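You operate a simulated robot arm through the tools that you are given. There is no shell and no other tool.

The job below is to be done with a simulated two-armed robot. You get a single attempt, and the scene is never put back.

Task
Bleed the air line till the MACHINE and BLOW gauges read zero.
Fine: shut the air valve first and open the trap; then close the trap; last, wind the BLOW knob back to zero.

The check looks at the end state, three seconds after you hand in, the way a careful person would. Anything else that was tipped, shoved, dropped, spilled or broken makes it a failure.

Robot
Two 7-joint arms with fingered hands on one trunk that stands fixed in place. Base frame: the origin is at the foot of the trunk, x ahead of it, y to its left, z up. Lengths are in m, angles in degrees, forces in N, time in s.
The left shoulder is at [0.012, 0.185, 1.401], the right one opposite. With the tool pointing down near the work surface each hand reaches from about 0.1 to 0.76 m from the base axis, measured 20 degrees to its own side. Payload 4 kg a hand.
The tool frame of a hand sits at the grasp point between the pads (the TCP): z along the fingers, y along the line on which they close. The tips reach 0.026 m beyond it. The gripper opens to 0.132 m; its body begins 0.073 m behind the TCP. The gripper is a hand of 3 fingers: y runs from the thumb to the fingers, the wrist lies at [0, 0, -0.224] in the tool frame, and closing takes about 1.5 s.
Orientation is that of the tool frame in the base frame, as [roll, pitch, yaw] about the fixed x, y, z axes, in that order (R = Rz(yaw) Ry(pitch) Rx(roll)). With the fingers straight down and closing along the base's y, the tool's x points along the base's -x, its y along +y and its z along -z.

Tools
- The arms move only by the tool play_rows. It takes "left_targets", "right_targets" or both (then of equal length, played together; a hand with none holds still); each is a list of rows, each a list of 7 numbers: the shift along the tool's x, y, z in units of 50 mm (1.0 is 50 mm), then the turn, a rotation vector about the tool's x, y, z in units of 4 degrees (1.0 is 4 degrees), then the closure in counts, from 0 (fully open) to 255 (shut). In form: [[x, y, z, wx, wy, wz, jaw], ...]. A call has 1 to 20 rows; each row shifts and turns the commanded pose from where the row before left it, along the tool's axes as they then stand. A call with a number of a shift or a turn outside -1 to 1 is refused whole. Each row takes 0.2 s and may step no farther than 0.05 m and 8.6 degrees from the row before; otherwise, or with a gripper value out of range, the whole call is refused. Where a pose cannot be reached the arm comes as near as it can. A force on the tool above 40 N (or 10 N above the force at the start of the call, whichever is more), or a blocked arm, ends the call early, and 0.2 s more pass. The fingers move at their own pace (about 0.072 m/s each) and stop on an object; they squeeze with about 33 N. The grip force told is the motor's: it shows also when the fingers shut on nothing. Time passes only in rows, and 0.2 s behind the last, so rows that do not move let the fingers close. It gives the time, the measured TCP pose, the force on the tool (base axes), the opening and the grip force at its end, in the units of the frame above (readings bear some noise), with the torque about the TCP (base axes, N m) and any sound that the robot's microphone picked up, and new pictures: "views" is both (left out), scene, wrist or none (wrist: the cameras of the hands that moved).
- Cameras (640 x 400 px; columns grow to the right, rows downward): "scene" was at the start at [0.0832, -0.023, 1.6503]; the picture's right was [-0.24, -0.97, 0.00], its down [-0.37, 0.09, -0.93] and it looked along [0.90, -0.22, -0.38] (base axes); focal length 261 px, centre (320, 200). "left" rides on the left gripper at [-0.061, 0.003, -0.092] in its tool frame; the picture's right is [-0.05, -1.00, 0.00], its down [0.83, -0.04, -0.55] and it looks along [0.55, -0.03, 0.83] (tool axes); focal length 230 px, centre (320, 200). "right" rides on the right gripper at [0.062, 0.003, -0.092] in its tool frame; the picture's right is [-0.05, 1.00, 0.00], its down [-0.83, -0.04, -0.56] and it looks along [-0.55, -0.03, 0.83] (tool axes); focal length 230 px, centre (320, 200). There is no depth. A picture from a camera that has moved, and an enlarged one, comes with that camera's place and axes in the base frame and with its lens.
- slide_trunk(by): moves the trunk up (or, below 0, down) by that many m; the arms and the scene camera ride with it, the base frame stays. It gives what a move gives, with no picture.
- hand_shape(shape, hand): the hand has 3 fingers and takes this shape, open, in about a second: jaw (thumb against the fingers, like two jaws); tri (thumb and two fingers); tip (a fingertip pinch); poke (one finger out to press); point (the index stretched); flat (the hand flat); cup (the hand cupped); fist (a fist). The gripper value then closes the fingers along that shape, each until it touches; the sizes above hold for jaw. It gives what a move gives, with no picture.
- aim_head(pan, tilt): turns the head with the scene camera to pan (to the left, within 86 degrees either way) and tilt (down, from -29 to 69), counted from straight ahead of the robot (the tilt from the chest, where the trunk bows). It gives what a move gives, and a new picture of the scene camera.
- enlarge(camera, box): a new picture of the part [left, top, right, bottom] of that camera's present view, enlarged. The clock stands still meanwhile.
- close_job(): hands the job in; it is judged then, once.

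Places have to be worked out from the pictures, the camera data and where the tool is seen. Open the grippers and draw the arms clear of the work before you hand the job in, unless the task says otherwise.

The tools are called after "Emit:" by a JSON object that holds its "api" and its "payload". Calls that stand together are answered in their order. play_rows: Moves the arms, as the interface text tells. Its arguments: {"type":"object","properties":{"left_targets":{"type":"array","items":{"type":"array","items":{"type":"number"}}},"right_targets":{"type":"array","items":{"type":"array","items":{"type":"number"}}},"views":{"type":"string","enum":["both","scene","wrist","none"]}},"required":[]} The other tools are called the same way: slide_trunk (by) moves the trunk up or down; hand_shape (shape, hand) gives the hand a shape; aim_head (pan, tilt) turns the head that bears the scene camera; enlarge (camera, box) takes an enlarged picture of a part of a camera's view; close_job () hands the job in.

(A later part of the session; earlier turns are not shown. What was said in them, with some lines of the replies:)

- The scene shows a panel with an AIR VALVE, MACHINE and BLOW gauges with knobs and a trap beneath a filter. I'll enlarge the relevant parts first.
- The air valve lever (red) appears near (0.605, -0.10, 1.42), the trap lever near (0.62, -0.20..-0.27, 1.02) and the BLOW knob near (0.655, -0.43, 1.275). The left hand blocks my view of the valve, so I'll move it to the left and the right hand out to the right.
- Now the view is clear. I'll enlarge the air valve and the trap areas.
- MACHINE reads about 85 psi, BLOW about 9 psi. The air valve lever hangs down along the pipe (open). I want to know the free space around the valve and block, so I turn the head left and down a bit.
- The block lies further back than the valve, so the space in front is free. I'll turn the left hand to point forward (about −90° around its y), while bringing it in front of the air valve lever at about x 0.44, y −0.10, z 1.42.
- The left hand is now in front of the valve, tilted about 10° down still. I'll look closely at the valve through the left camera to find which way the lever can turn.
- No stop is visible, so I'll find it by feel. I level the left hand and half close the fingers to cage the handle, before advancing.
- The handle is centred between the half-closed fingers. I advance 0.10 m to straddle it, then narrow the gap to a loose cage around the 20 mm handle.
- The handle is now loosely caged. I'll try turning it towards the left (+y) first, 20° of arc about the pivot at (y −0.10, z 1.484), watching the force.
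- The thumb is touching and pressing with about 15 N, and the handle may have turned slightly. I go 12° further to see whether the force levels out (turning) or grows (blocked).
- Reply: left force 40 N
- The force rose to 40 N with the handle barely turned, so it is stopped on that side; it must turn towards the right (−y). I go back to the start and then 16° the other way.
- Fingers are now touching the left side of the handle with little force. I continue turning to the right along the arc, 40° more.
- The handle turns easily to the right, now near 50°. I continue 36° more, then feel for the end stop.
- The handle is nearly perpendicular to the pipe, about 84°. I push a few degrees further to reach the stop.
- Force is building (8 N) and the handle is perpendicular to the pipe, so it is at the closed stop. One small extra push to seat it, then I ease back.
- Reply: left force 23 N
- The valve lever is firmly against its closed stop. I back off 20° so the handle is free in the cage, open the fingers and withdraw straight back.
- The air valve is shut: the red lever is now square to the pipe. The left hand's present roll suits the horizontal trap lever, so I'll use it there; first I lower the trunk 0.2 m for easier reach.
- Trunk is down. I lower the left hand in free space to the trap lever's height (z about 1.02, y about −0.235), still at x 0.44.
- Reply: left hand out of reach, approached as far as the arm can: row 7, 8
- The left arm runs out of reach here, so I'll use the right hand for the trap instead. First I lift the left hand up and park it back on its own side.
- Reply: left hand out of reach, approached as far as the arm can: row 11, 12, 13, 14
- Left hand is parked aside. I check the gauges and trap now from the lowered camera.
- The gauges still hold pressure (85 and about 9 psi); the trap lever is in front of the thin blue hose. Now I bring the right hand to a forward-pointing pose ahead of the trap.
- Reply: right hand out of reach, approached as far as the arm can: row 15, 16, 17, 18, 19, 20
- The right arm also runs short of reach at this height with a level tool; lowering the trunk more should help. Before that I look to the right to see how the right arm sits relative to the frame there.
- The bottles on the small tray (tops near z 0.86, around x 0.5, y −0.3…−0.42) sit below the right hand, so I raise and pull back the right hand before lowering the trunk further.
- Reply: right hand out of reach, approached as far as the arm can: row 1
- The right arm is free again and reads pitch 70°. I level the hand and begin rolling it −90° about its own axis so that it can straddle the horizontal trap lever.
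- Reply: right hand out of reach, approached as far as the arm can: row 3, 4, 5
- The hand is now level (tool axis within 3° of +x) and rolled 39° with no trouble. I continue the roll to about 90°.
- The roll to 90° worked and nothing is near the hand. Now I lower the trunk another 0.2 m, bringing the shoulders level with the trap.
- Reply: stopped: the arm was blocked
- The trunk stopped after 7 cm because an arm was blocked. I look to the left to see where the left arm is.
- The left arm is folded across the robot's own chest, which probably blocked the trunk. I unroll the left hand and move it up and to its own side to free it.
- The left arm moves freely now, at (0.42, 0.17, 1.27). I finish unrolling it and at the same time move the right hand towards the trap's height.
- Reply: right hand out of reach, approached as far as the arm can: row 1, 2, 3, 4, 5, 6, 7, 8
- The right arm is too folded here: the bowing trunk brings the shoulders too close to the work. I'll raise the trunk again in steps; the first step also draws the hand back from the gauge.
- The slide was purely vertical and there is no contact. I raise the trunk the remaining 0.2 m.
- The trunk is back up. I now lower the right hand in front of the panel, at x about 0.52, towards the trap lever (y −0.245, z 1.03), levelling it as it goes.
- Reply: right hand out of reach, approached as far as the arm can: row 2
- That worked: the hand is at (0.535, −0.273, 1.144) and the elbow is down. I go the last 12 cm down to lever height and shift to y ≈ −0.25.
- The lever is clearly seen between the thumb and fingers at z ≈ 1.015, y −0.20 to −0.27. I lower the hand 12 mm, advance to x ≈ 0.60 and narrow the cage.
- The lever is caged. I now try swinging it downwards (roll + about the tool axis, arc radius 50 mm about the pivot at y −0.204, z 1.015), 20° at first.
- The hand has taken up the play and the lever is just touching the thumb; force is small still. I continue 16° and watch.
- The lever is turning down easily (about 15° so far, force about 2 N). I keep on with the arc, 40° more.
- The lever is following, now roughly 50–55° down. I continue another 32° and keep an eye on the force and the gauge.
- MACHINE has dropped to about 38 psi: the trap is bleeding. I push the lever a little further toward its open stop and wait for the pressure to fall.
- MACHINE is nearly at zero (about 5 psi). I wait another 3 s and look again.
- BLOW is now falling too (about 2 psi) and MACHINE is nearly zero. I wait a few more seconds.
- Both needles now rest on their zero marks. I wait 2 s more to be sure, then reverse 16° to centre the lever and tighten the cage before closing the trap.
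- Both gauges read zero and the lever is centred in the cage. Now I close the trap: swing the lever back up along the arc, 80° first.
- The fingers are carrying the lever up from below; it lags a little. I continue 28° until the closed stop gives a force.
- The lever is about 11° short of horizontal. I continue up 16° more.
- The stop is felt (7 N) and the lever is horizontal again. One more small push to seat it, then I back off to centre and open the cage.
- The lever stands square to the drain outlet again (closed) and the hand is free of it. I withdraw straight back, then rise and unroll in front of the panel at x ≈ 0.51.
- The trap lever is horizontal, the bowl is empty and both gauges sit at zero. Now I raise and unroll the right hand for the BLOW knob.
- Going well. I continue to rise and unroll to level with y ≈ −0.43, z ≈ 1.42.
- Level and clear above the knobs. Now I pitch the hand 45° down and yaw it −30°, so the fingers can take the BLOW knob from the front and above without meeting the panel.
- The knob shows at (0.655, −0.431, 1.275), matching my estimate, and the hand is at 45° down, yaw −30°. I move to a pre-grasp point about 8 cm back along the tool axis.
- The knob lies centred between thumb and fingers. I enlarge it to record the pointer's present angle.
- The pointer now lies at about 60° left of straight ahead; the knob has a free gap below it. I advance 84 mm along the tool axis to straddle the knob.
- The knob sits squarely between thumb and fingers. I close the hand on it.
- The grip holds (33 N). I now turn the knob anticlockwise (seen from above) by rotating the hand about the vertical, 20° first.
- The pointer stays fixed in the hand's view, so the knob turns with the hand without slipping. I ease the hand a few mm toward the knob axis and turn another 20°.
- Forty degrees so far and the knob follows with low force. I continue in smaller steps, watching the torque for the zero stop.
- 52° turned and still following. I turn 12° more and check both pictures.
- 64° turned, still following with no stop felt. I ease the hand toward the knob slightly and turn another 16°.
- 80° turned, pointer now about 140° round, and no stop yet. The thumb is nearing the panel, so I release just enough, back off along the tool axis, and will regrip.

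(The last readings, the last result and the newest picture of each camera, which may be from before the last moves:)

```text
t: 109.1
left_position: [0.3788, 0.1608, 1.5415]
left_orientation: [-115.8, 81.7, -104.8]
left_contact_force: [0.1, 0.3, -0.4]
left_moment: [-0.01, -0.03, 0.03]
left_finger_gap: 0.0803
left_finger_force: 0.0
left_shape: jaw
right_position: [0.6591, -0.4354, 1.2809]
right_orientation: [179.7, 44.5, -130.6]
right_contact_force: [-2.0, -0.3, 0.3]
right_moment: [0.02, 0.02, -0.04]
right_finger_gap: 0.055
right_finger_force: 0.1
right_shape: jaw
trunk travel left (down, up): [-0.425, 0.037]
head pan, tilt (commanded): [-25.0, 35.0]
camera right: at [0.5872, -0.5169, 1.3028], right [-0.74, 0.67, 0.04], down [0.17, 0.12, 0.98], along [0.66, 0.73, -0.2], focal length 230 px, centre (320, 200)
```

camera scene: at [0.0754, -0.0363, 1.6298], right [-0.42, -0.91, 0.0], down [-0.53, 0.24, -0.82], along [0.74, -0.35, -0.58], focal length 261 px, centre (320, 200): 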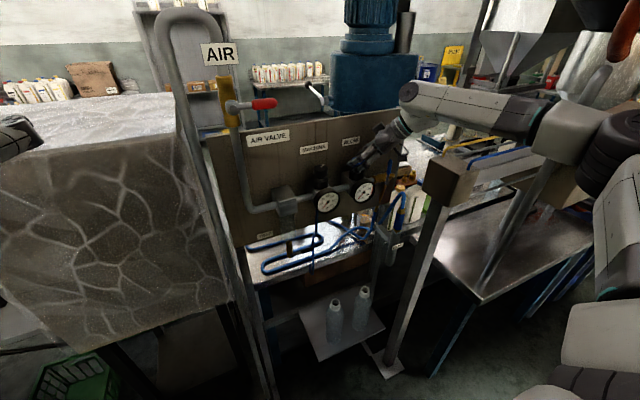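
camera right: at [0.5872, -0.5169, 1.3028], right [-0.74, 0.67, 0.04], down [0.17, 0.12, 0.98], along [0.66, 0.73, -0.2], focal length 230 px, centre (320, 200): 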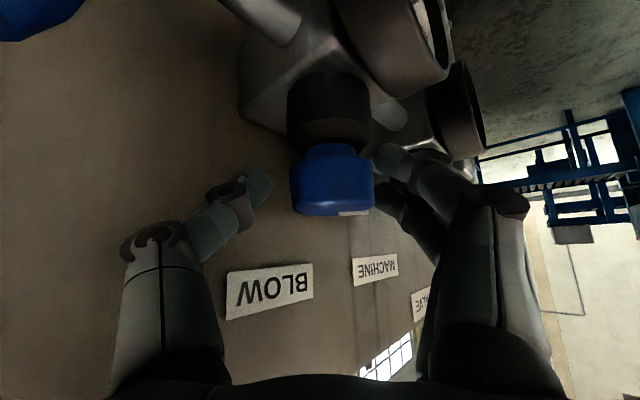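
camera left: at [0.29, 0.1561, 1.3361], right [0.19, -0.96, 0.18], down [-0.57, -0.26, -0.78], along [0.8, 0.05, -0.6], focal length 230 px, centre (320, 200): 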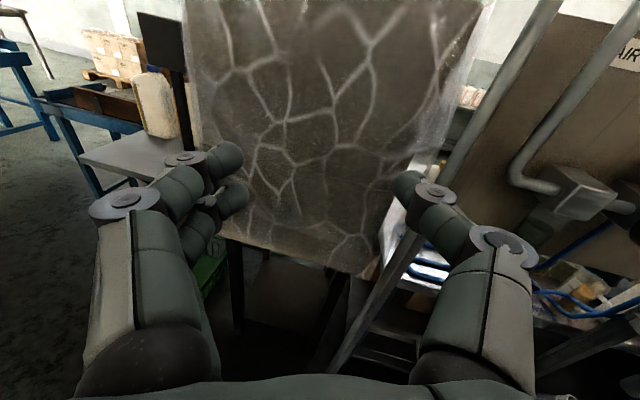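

Released cleanly; the pointer did not move. I back off 7 cm and swing the hand back to yaw −30°.

Emit:
{"api": "play_rows", "payload": {"right_targets": [[0, 0, -0.7, 0, 0, 0, 145], [0, 0, -0.7, 0, 0, 0, 145], [0, 0, 0, 1, 0, 1, 120], [0, 0, 0, 1, 0, 1, 110], [0, 0, 0, 1, 0, 1, 110], [0, 0, 0, 1, 0, 1, 110], [0, 0, 0, 1, 0, 1, 110], [0, 0, 0, 1, 0, 1, 110], [0, 0, 0, 1, 0, 1, 110], [0, 0, 0, 1, 0, 1, 110], [0, 0, 0, 1, 0, 1, 110], [0, 0, 0, 1, 0, 1, 110], [0, 0, 0, 1, 0, 1, 110], [0, 0, 0, 1, 0, 1, 110], [0, 0, 0, 1, 0, 1, 110], [0, 0, 0, 1, 0, 1, 110]], "views": "both"}}

Emit:
{"api": "enlarge", "payload": {"camera": "scene", "box": [300, 130, 400, 210]}}

```text
t: 112.5
left_position: [0.3802, 0.1613, 1.5421]
left_orientation: [-116.1, 81.6, -105.1]
left_contact_force: [0.7, 0.4, -0.5]
left_moment: [0.03, -0.02, 0.02]
left_finger_gap: 0.0799
left_finger_force: 0.1
left_shape: jaw
right_position: [0.6281, -0.47, 1.3318]
right_orientation: [-179.6, 44.7, 150.8]
right_contact_force: [-0.3, -0.6, 0.1]
right_moment: [0.01, 0.01, 0.01]
right_finger_gap: 0.0744
right_finger_force: 0.0
right_shape: jaw
trunk travel left (down, up): [-0.425, 0.037]
head pan, tilt (commanded): [-25.0, 35.0]
camera scene: at [0.0735, -0.0368, 1.6299], right [-0.42, -0.91, 0.0], down [-0.52, 0.24, -0.82], along [0.74, -0.35, -0.58], focal length 261 px, centre (320, 200)
camera right: at [0.5366, -0.4151, 1.3524], right [0.53, 0.85, 0.03], down [0.16, -0.13, 0.98], along [0.84, -0.51, -0.2], focal length 230 px, centre (320, 200)
```

scene: 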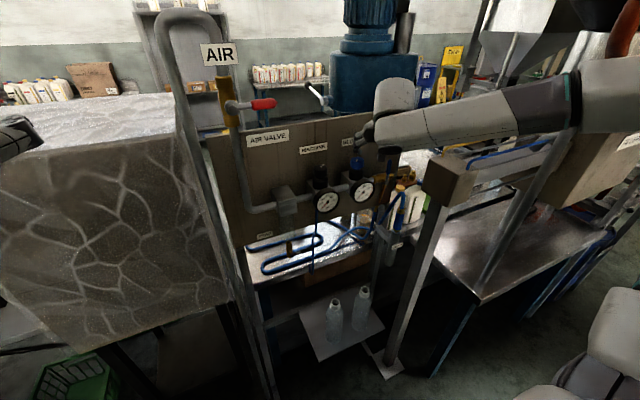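
right: 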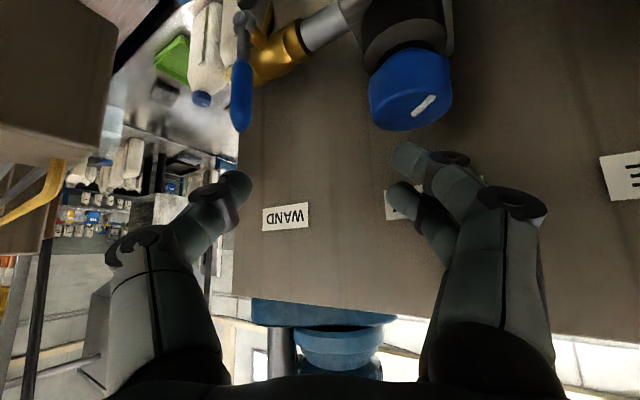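

```text
5.00 times, centred on (350, 170) of scene
camera zoom: at [0.0735, -0.0368, 1.6299], right [-0.42, -0.91, 0.0], down [-0.52, 0.24, -0.82], along [0.74, -0.35, -0.58], focal length 1306 px, centre (170, 350)
```

zoom: 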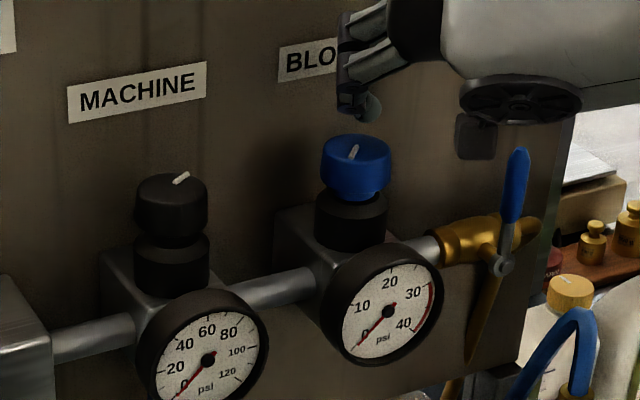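

The pointer has gone from about 60° to about 135°. I reposition for a second grip at the same place and turn on anticlockwise.

Emit:
{"api": "play_rows", "payload": {"right_targets": [[0.348, 0.434, -0.325, 0, 0, 0, 110], [0.348, 0.434, -0.325, 0, 0, 0, 110], [0, 0, 0.7, 0, 0, 0, 110], [0, 0, 0.7, 0, 0, 0, 110]], "views": "wrist"}}

```text
t: 113.5
left_position: [0.3813, 0.1589, 1.5412]
left_orientation: [-116.7, 81.7, -105.8]
left_contact_force: [0.0, -0.9, 0.1]
left_moment: [0.06, -0.01, -0.02]
left_finger_gap: 0.0802
left_finger_force: 0.1
left_shape: jaw
right_position: [0.6518, -0.4374, 1.2787]
right_orientation: [-179.5, 44.6, 150.8]
right_contact_force: [-0.2, -0.8, 0.8]
right_moment: [0.02, 0.01, 0.03]
right_finger_gap: 0.0747
right_finger_force: 0.1
right_shape: jaw
trunk travel left (down, up): [-0.425, 0.037]
head pan, tilt (commanded): [-25.0, 35.0]
camera right: at [0.5603, -0.3808, 1.3001], right [0.52, 0.85, 0.03], down [0.16, -0.13, 0.98], along [0.84, -0.51, -0.2], focal length 230 px, centre (320, 200)
```

right: 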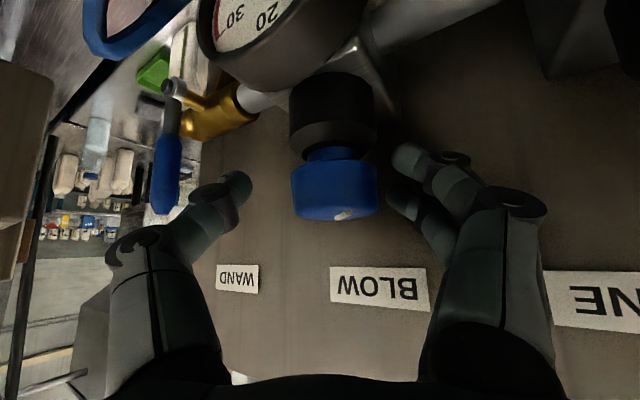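

Positioned around the knob again. I centre by 4 mm and close.

Emit:
{"api": "play_rows", "payload": {"right_targets": [[0, 0.08, 0, 0, 0, 0, 110], [0, 0, 0, 0, 0, 0, 255], [0, 0, 0, 0, 0, 0, 255], [0, 0, 0, 0, 0, 0, 255], [0, 0, 0, 0, 0, 0, 255], [0, 0, 0, 0, 0, 0, 255], [0, 0, 0, 0, 0, 0, 255]], "views": "none"}}

Emit:
{"api": "enlarge", "payload": {"camera": "right", "box": [260, 120, 400, 230]}}

```text
t: 115.1
left_position: [0.3811, 0.1591, 1.541]
left_orientation: [-116.5, 81.7, -105.5]
left_contact_force: [-0.3, -0.3, -0.7]
left_moment: [-0.01, 0.02, 0.01]
left_finger_gap: 0.0801
left_finger_force: 0.0
left_shape: jaw
right_position: [0.6538, -0.4316, 1.2798]
right_orientation: [-179.5, 44.7, 150.8]
right_contact_force: [6.7, -4.1, 0.6]
right_moment: [0.12, -0.09, -0.08]
right_finger_gap: 0.0259
right_finger_force: 33.1
right_shape: jaw
trunk travel left (down, up): [-0.425, 0.037]
head pan, tilt (commanded): [-25.0, 35.0]
```

```text
3.64 times, centred on (330, 175) of right
camera zoom: at [0.562, -0.3769, 1.3009], right [0.52, 0.85, 0.03], down [0.16, -0.13, 0.98], along [0.84, -0.51, -0.2], focal length 837 px, centre (284, 291)
```

zoom: 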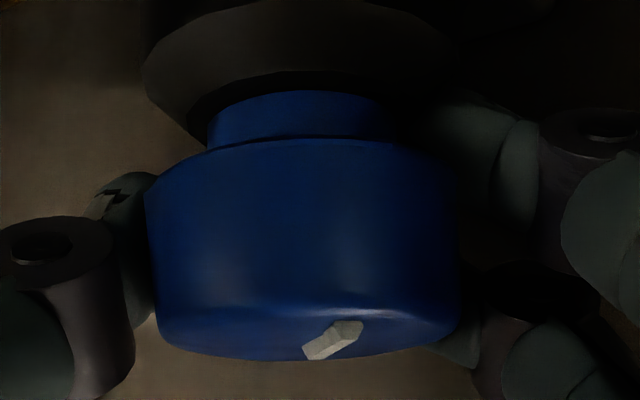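

Gripped again (33 N). I turn 20° and compare the pointer.

Emit:
{"api": "play_rows", "payload": {"right_targets": [[0, 0, 0, -0.707, 0, -0.707, 255], [0, 0, 0, -0.707, 0, -0.707, 255], [0, 0, 0, -0.707, 0, -0.707, 255], [0, 0, 0, -0.707, 0, -0.707, 255], [0, 0, 0, -0.707, 0, -0.707, 255]], "views": "wrist"}}

Emit:
{"api": "enlarge", "payload": {"camera": "right", "box": [260, 120, 400, 230]}}

```text
t: 116.3
left_position: [0.3848, 0.1573, 1.5416]
left_orientation: [-117.6, 81.8, -106.7]
left_contact_force: [1.3, -0.2, 0.4]
left_moment: [0.0, 0.03, 0.0]
left_finger_gap: 0.0799
left_finger_force: 0.0
left_shape: jaw
right_position: [0.658, -0.4338, 1.2795]
right_orientation: [-179.8, 44.6, 170.7]
right_contact_force: [26.4, -11.3, 7.2]
right_moment: [0.11, -0.51, -0.79]
right_finger_gap: 0.0232
right_finger_force: 32.8
right_shape: jaw
trunk travel left (down, up): [-0.425, 0.037]
head pan, tilt (commanded): [-25.0, 35.0]
camera right: at [0.5525, -0.414, 1.3005], right [0.2, 0.98, 0.03], down [0.19, -0.07, 0.98], along [0.96, -0.19, -0.2], focal length 230 px, centre (320, 200)
```

right: 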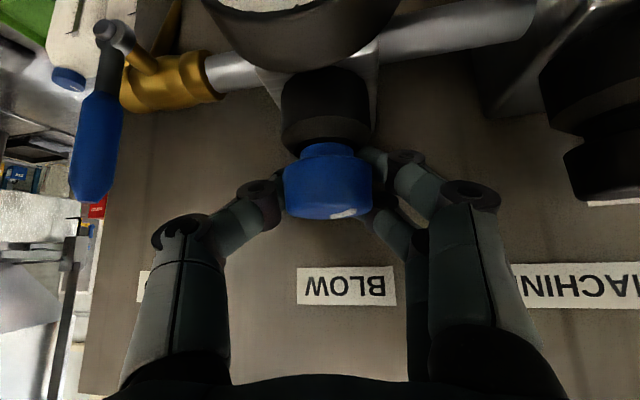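

```text
3.64 times, centred on (330, 175) of right
camera zoom: at [0.5525, -0.414, 1.3005], right [0.2, 0.98, 0.03], down [0.19, -0.07, 0.98], along [0.96, -0.19, -0.2], focal length 837 px, centre (284, 291)
```

zoom: 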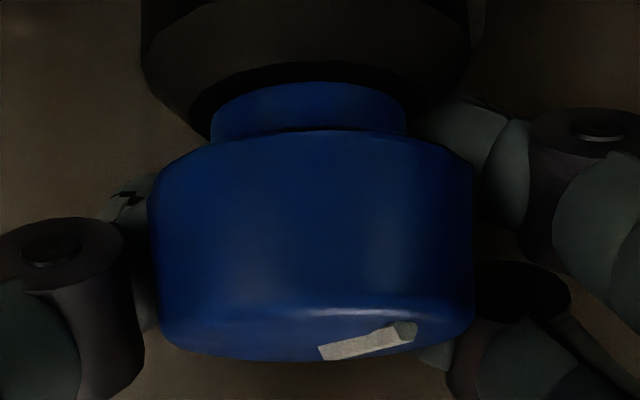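

The torque jumped to 0.8 N m and the pointer slipped back relative to the hand: the knob has met its zero stop, pointer at about 138°. I release and back away to check.

Emit:
{"api": "play_rows", "payload": {"right_targets": [[0, 0, 0, 0, 0, 0, 110], [0, 0, 0, 0, 0, 0, 110], [0, 0, 0, 0, 0, 0, 110], [0, 0, 0, 0, 0, 0, 110], [0, 0, -0.6, 0, 0, 0, 110], [0, 0, -0.7, 0, 0, 0, 110], [0, 0, -0.7, 0, 0, 0, 110]], "views": "both"}}

Emit:
{"api": "enlarge", "payload": {"camera": "scene", "box": [300, 130, 400, 210]}}

Emit:
{"api": "enlarge", "payload": {"camera": "right", "box": [260, 40, 420, 180]}}

```text
t: 117.9
left_position: [0.3793, 0.1617, 1.5418]
left_orientation: [-115.7, 81.7, -104.7]
left_contact_force: [-0.5, -0.1, 0.5]
left_moment: [0.0, -0.01, 0.01]
left_finger_gap: 0.0801
left_finger_force: 0.1
left_shape: jaw
right_position: [0.5836, -0.4199, 1.3521]
right_orientation: [-179.7, 44.6, 170.7]
right_contact_force: [0.5, 0.1, -0.3]
right_moment: [0.01, 0.04, -0.03]
right_finger_gap: 0.0745
right_finger_force: 0.1
right_shape: jaw
trunk travel left (down, up): [-0.425, 0.037]
head pan, tilt (commanded): [-25.0, 35.0]
camera scene: at [0.0719, -0.0378, 1.6299], right [-0.42, -0.91, 0.0], down [-0.52, 0.24, -0.82], along [0.74, -0.35, -0.58], focal length 261 px, centre (320, 200)
camera right: at [0.4765, -0.3984, 1.3732], right [0.2, 0.98, 0.03], down [0.19, -0.07, 0.98], along [0.96, -0.19, -0.2], focal length 230 px, centre (320, 200)
```

scene: 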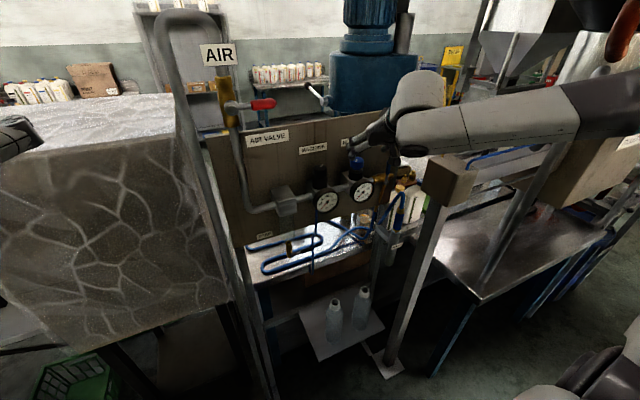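
right: 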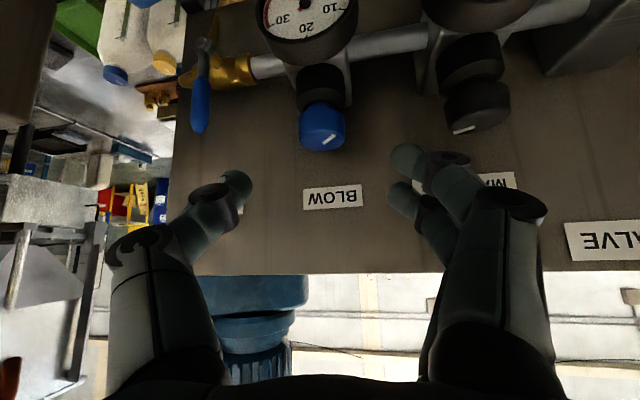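

```text
5.00 times, centred on (350, 170) of scene
camera zoom: at [0.0719, -0.0378, 1.6299], right [-0.42, -0.91, 0.0], down [-0.52, 0.24, -0.82], along [0.74, -0.35, -0.58], focal length 1306 px, centre (170, 350)
```

zoom: 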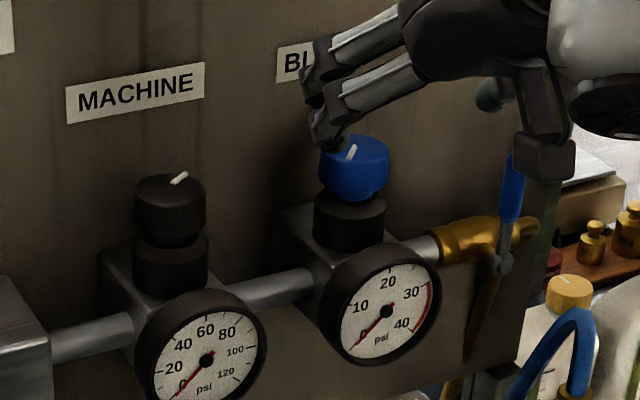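

```text
2.86 times, centred on (340, 110) of right
camera zoom: at [0.4765, -0.3984, 1.3732], right [0.2, 0.98, 0.03], down [0.19, -0.07, 0.98], along [0.96, -0.19, -0.2], focal length 657 px, centre (263, 457)
```

zoom: 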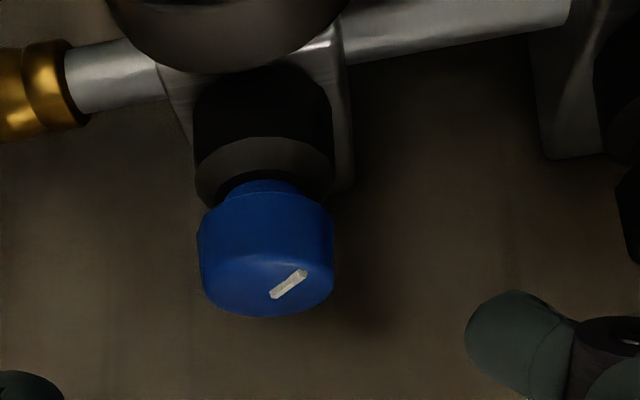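

The pointer rests where it was, at its stop, and both gauges read zero. I now draw the right hand well back and open both hands fully.

Emit:
{"api": "play_rows", "payload": {"right_targets": [[0, 0, -0.8, 0, 0, 0, 80], [0, -0.2, -0.8, 0, 0, 0, 40], [0, -0.4, -0.8, 0, 0, 0, 0], [0, -0.5, -0.5, 0, 0, 0, 0], [0, -0.5, 0, 0, 0, 0, 0]], "left_targets": [[0, 0, 0, 0, 0, 0, 50], [0, 0, 0, 0, 0, 0, 0], [0, 0, 0, 0, 0, 0, 0], [0, 0, 0, 0, 0, 0, 0], [0, 0, 0, 0, 0, 0, 0]], "views": "both"}}

Emit:
{"api": "enlarge", "payload": {"camera": "scene", "box": [300, 130, 400, 210]}}

Emit:
{"api": "enlarge", "payload": {"camera": "scene", "box": [200, 60, 320, 160]}}

Emit:
{"api": "enlarge", "payload": {"camera": "scene", "box": [240, 180, 400, 340]}}

```text
t: 119.1
left_position: [0.3777, 0.1614, 1.542]
left_orientation: [-115.9, 81.7, -104.9]
left_contact_force: [-0.8, 0.7, -0.1]
left_moment: [-0.03, -0.02, 0.01]
left_finger_gap: 0.1321
left_finger_force: 0.0
left_shape: jaw
right_position: [0.4687, -0.4788, 1.4557]
right_orientation: [-179.7, 44.6, 170.8]
right_contact_force: [0.2, 0.3, -0.3]
right_moment: [-0.03, 0.0, 0.02]
right_finger_gap: 0.1319
right_finger_force: 0.0
right_shape: jaw
trunk travel left (down, up): [-0.425, 0.037]
head pan, tilt (commanded): [-25.0, 35.0]
camera scene: at [0.0723, -0.0383, 1.6299], right [-0.42, -0.91, 0.0], down [-0.52, 0.24, -0.82], along [0.74, -0.35, -0.58], focal length 261 px, centre (320, 200)
camera right: at [0.3644, -0.4598, 1.4771], right [0.2, 0.98, 0.03], down [0.19, -0.07, 0.98], along [0.96, -0.19, -0.2], focal length 230 px, centre (320, 200)
camera left: at [0.2898, 0.1551, 1.6082], right [0.19, -0.96, 0.18], down [-0.57, -0.26, -0.78], along [0.8, 0.05, -0.6], focal length 230 px, centre (320, 200)
```

scene: 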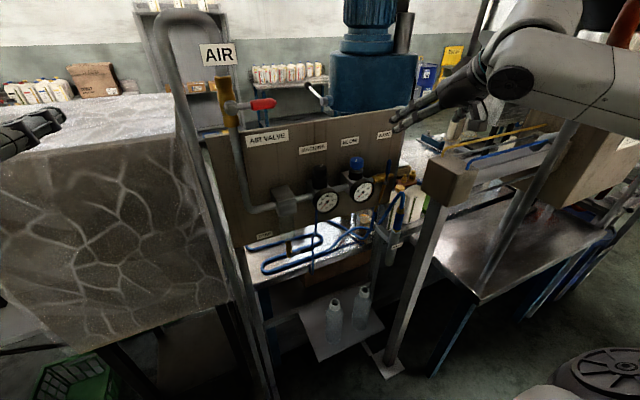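
right: 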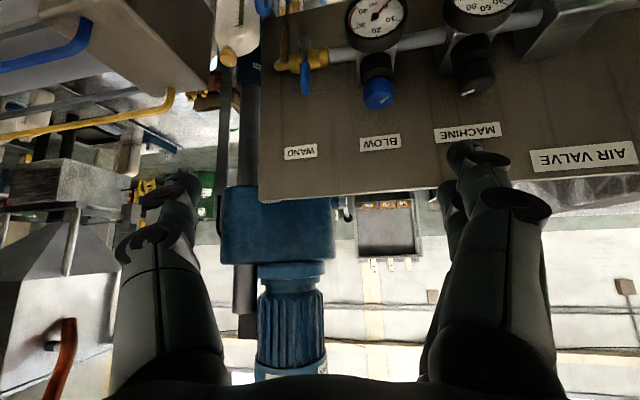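
left: 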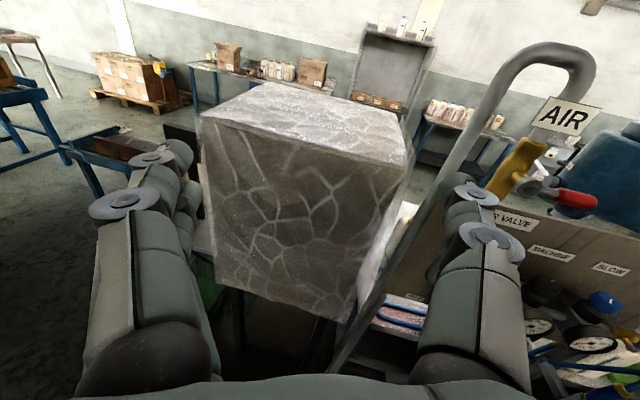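

```text
5.00 times, centred on (350, 170) of scene
camera zoom: at [0.0723, -0.0383, 1.6299], right [-0.42, -0.91, 0.0], down [-0.52, 0.24, -0.82], along [0.74, -0.35, -0.58], focal length 1306 px, centre (170, 350)
```

zoom: 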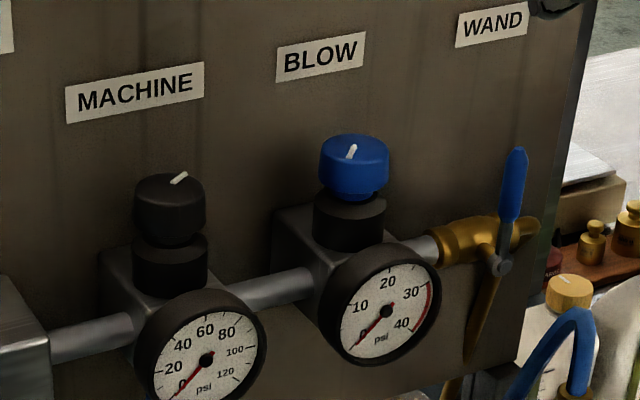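

```text
4.00 times, centred on (260, 110) of scene
camera zoom: at [0.0723, -0.0383, 1.6299], right [-0.42, -0.91, 0.0], down [-0.52, 0.24, -0.82], along [0.74, -0.35, -0.58], focal length 1045 px, centre (560, 560)
```

zoom: 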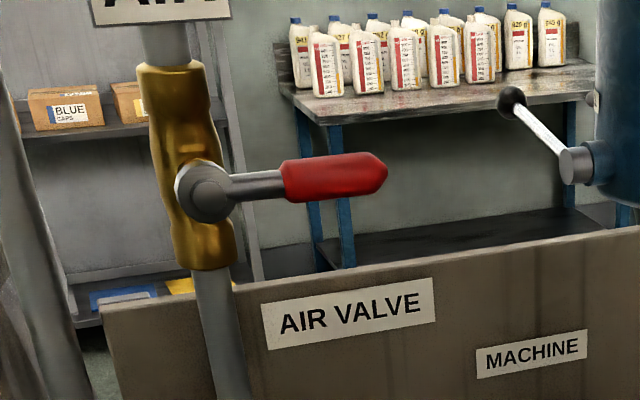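

```text
2.50 times, centred on (320, 260) of scene
camera zoom: at [0.0723, -0.0383, 1.6299], right [-0.42, -0.91, 0.0], down [-0.52, 0.24, -0.82], along [0.74, -0.35, -0.58], focal length 653 px, centre (320, 50)
```

zoom: 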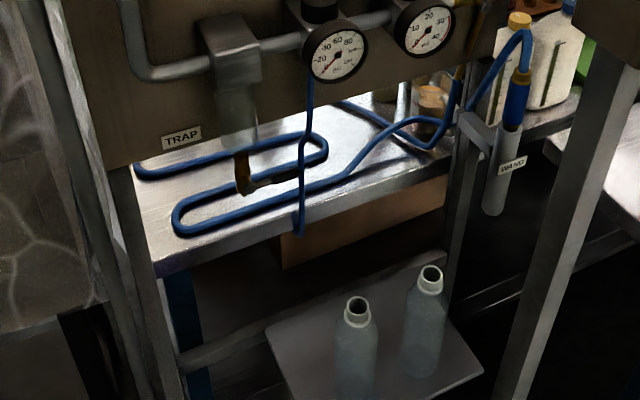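

All checks agree: air valve lever square to its pipe (shut), trap lever horizontal (closed), the BLOW pointer at its zero stop, both gauges at zero, and the bottles and WAND valve untouched. Both hands are open and clear, so I hand the job in.

Emit:
{"api": "close_job", "payload": {}}

```text
The job is handed in.
```

The air line is bled: MACHINE and BLOW both read zero. I've handed the job in; no verdict has come back.

- **Air valve:** shut first. The red lever is square to its pipe and against its stop.
- **Trap:** opened after that, and MACHINE fell from about 85 psi to zero. BLOW followed from about 9 psi. The trap is closed again, with its lever horizontal and against the stop.
- **BLOW knob:** wound back anticlockwise last, about 70–80°, until it stopped turning. With the line empty the gauge couldn't confirm the setting. I judged zero by the hard stop and the pointer angle, which fits the starting reading.

The WAND valve, the bottles on the tray and the blue hose looked undisturbed in the final pictures. Both hands are open and clear of the panel.

While I was lowering the trunk, one arm was blocked and the movement stopped. The left arm was folded across the robot's chest and probably caused it. I found no contact with the equipment.
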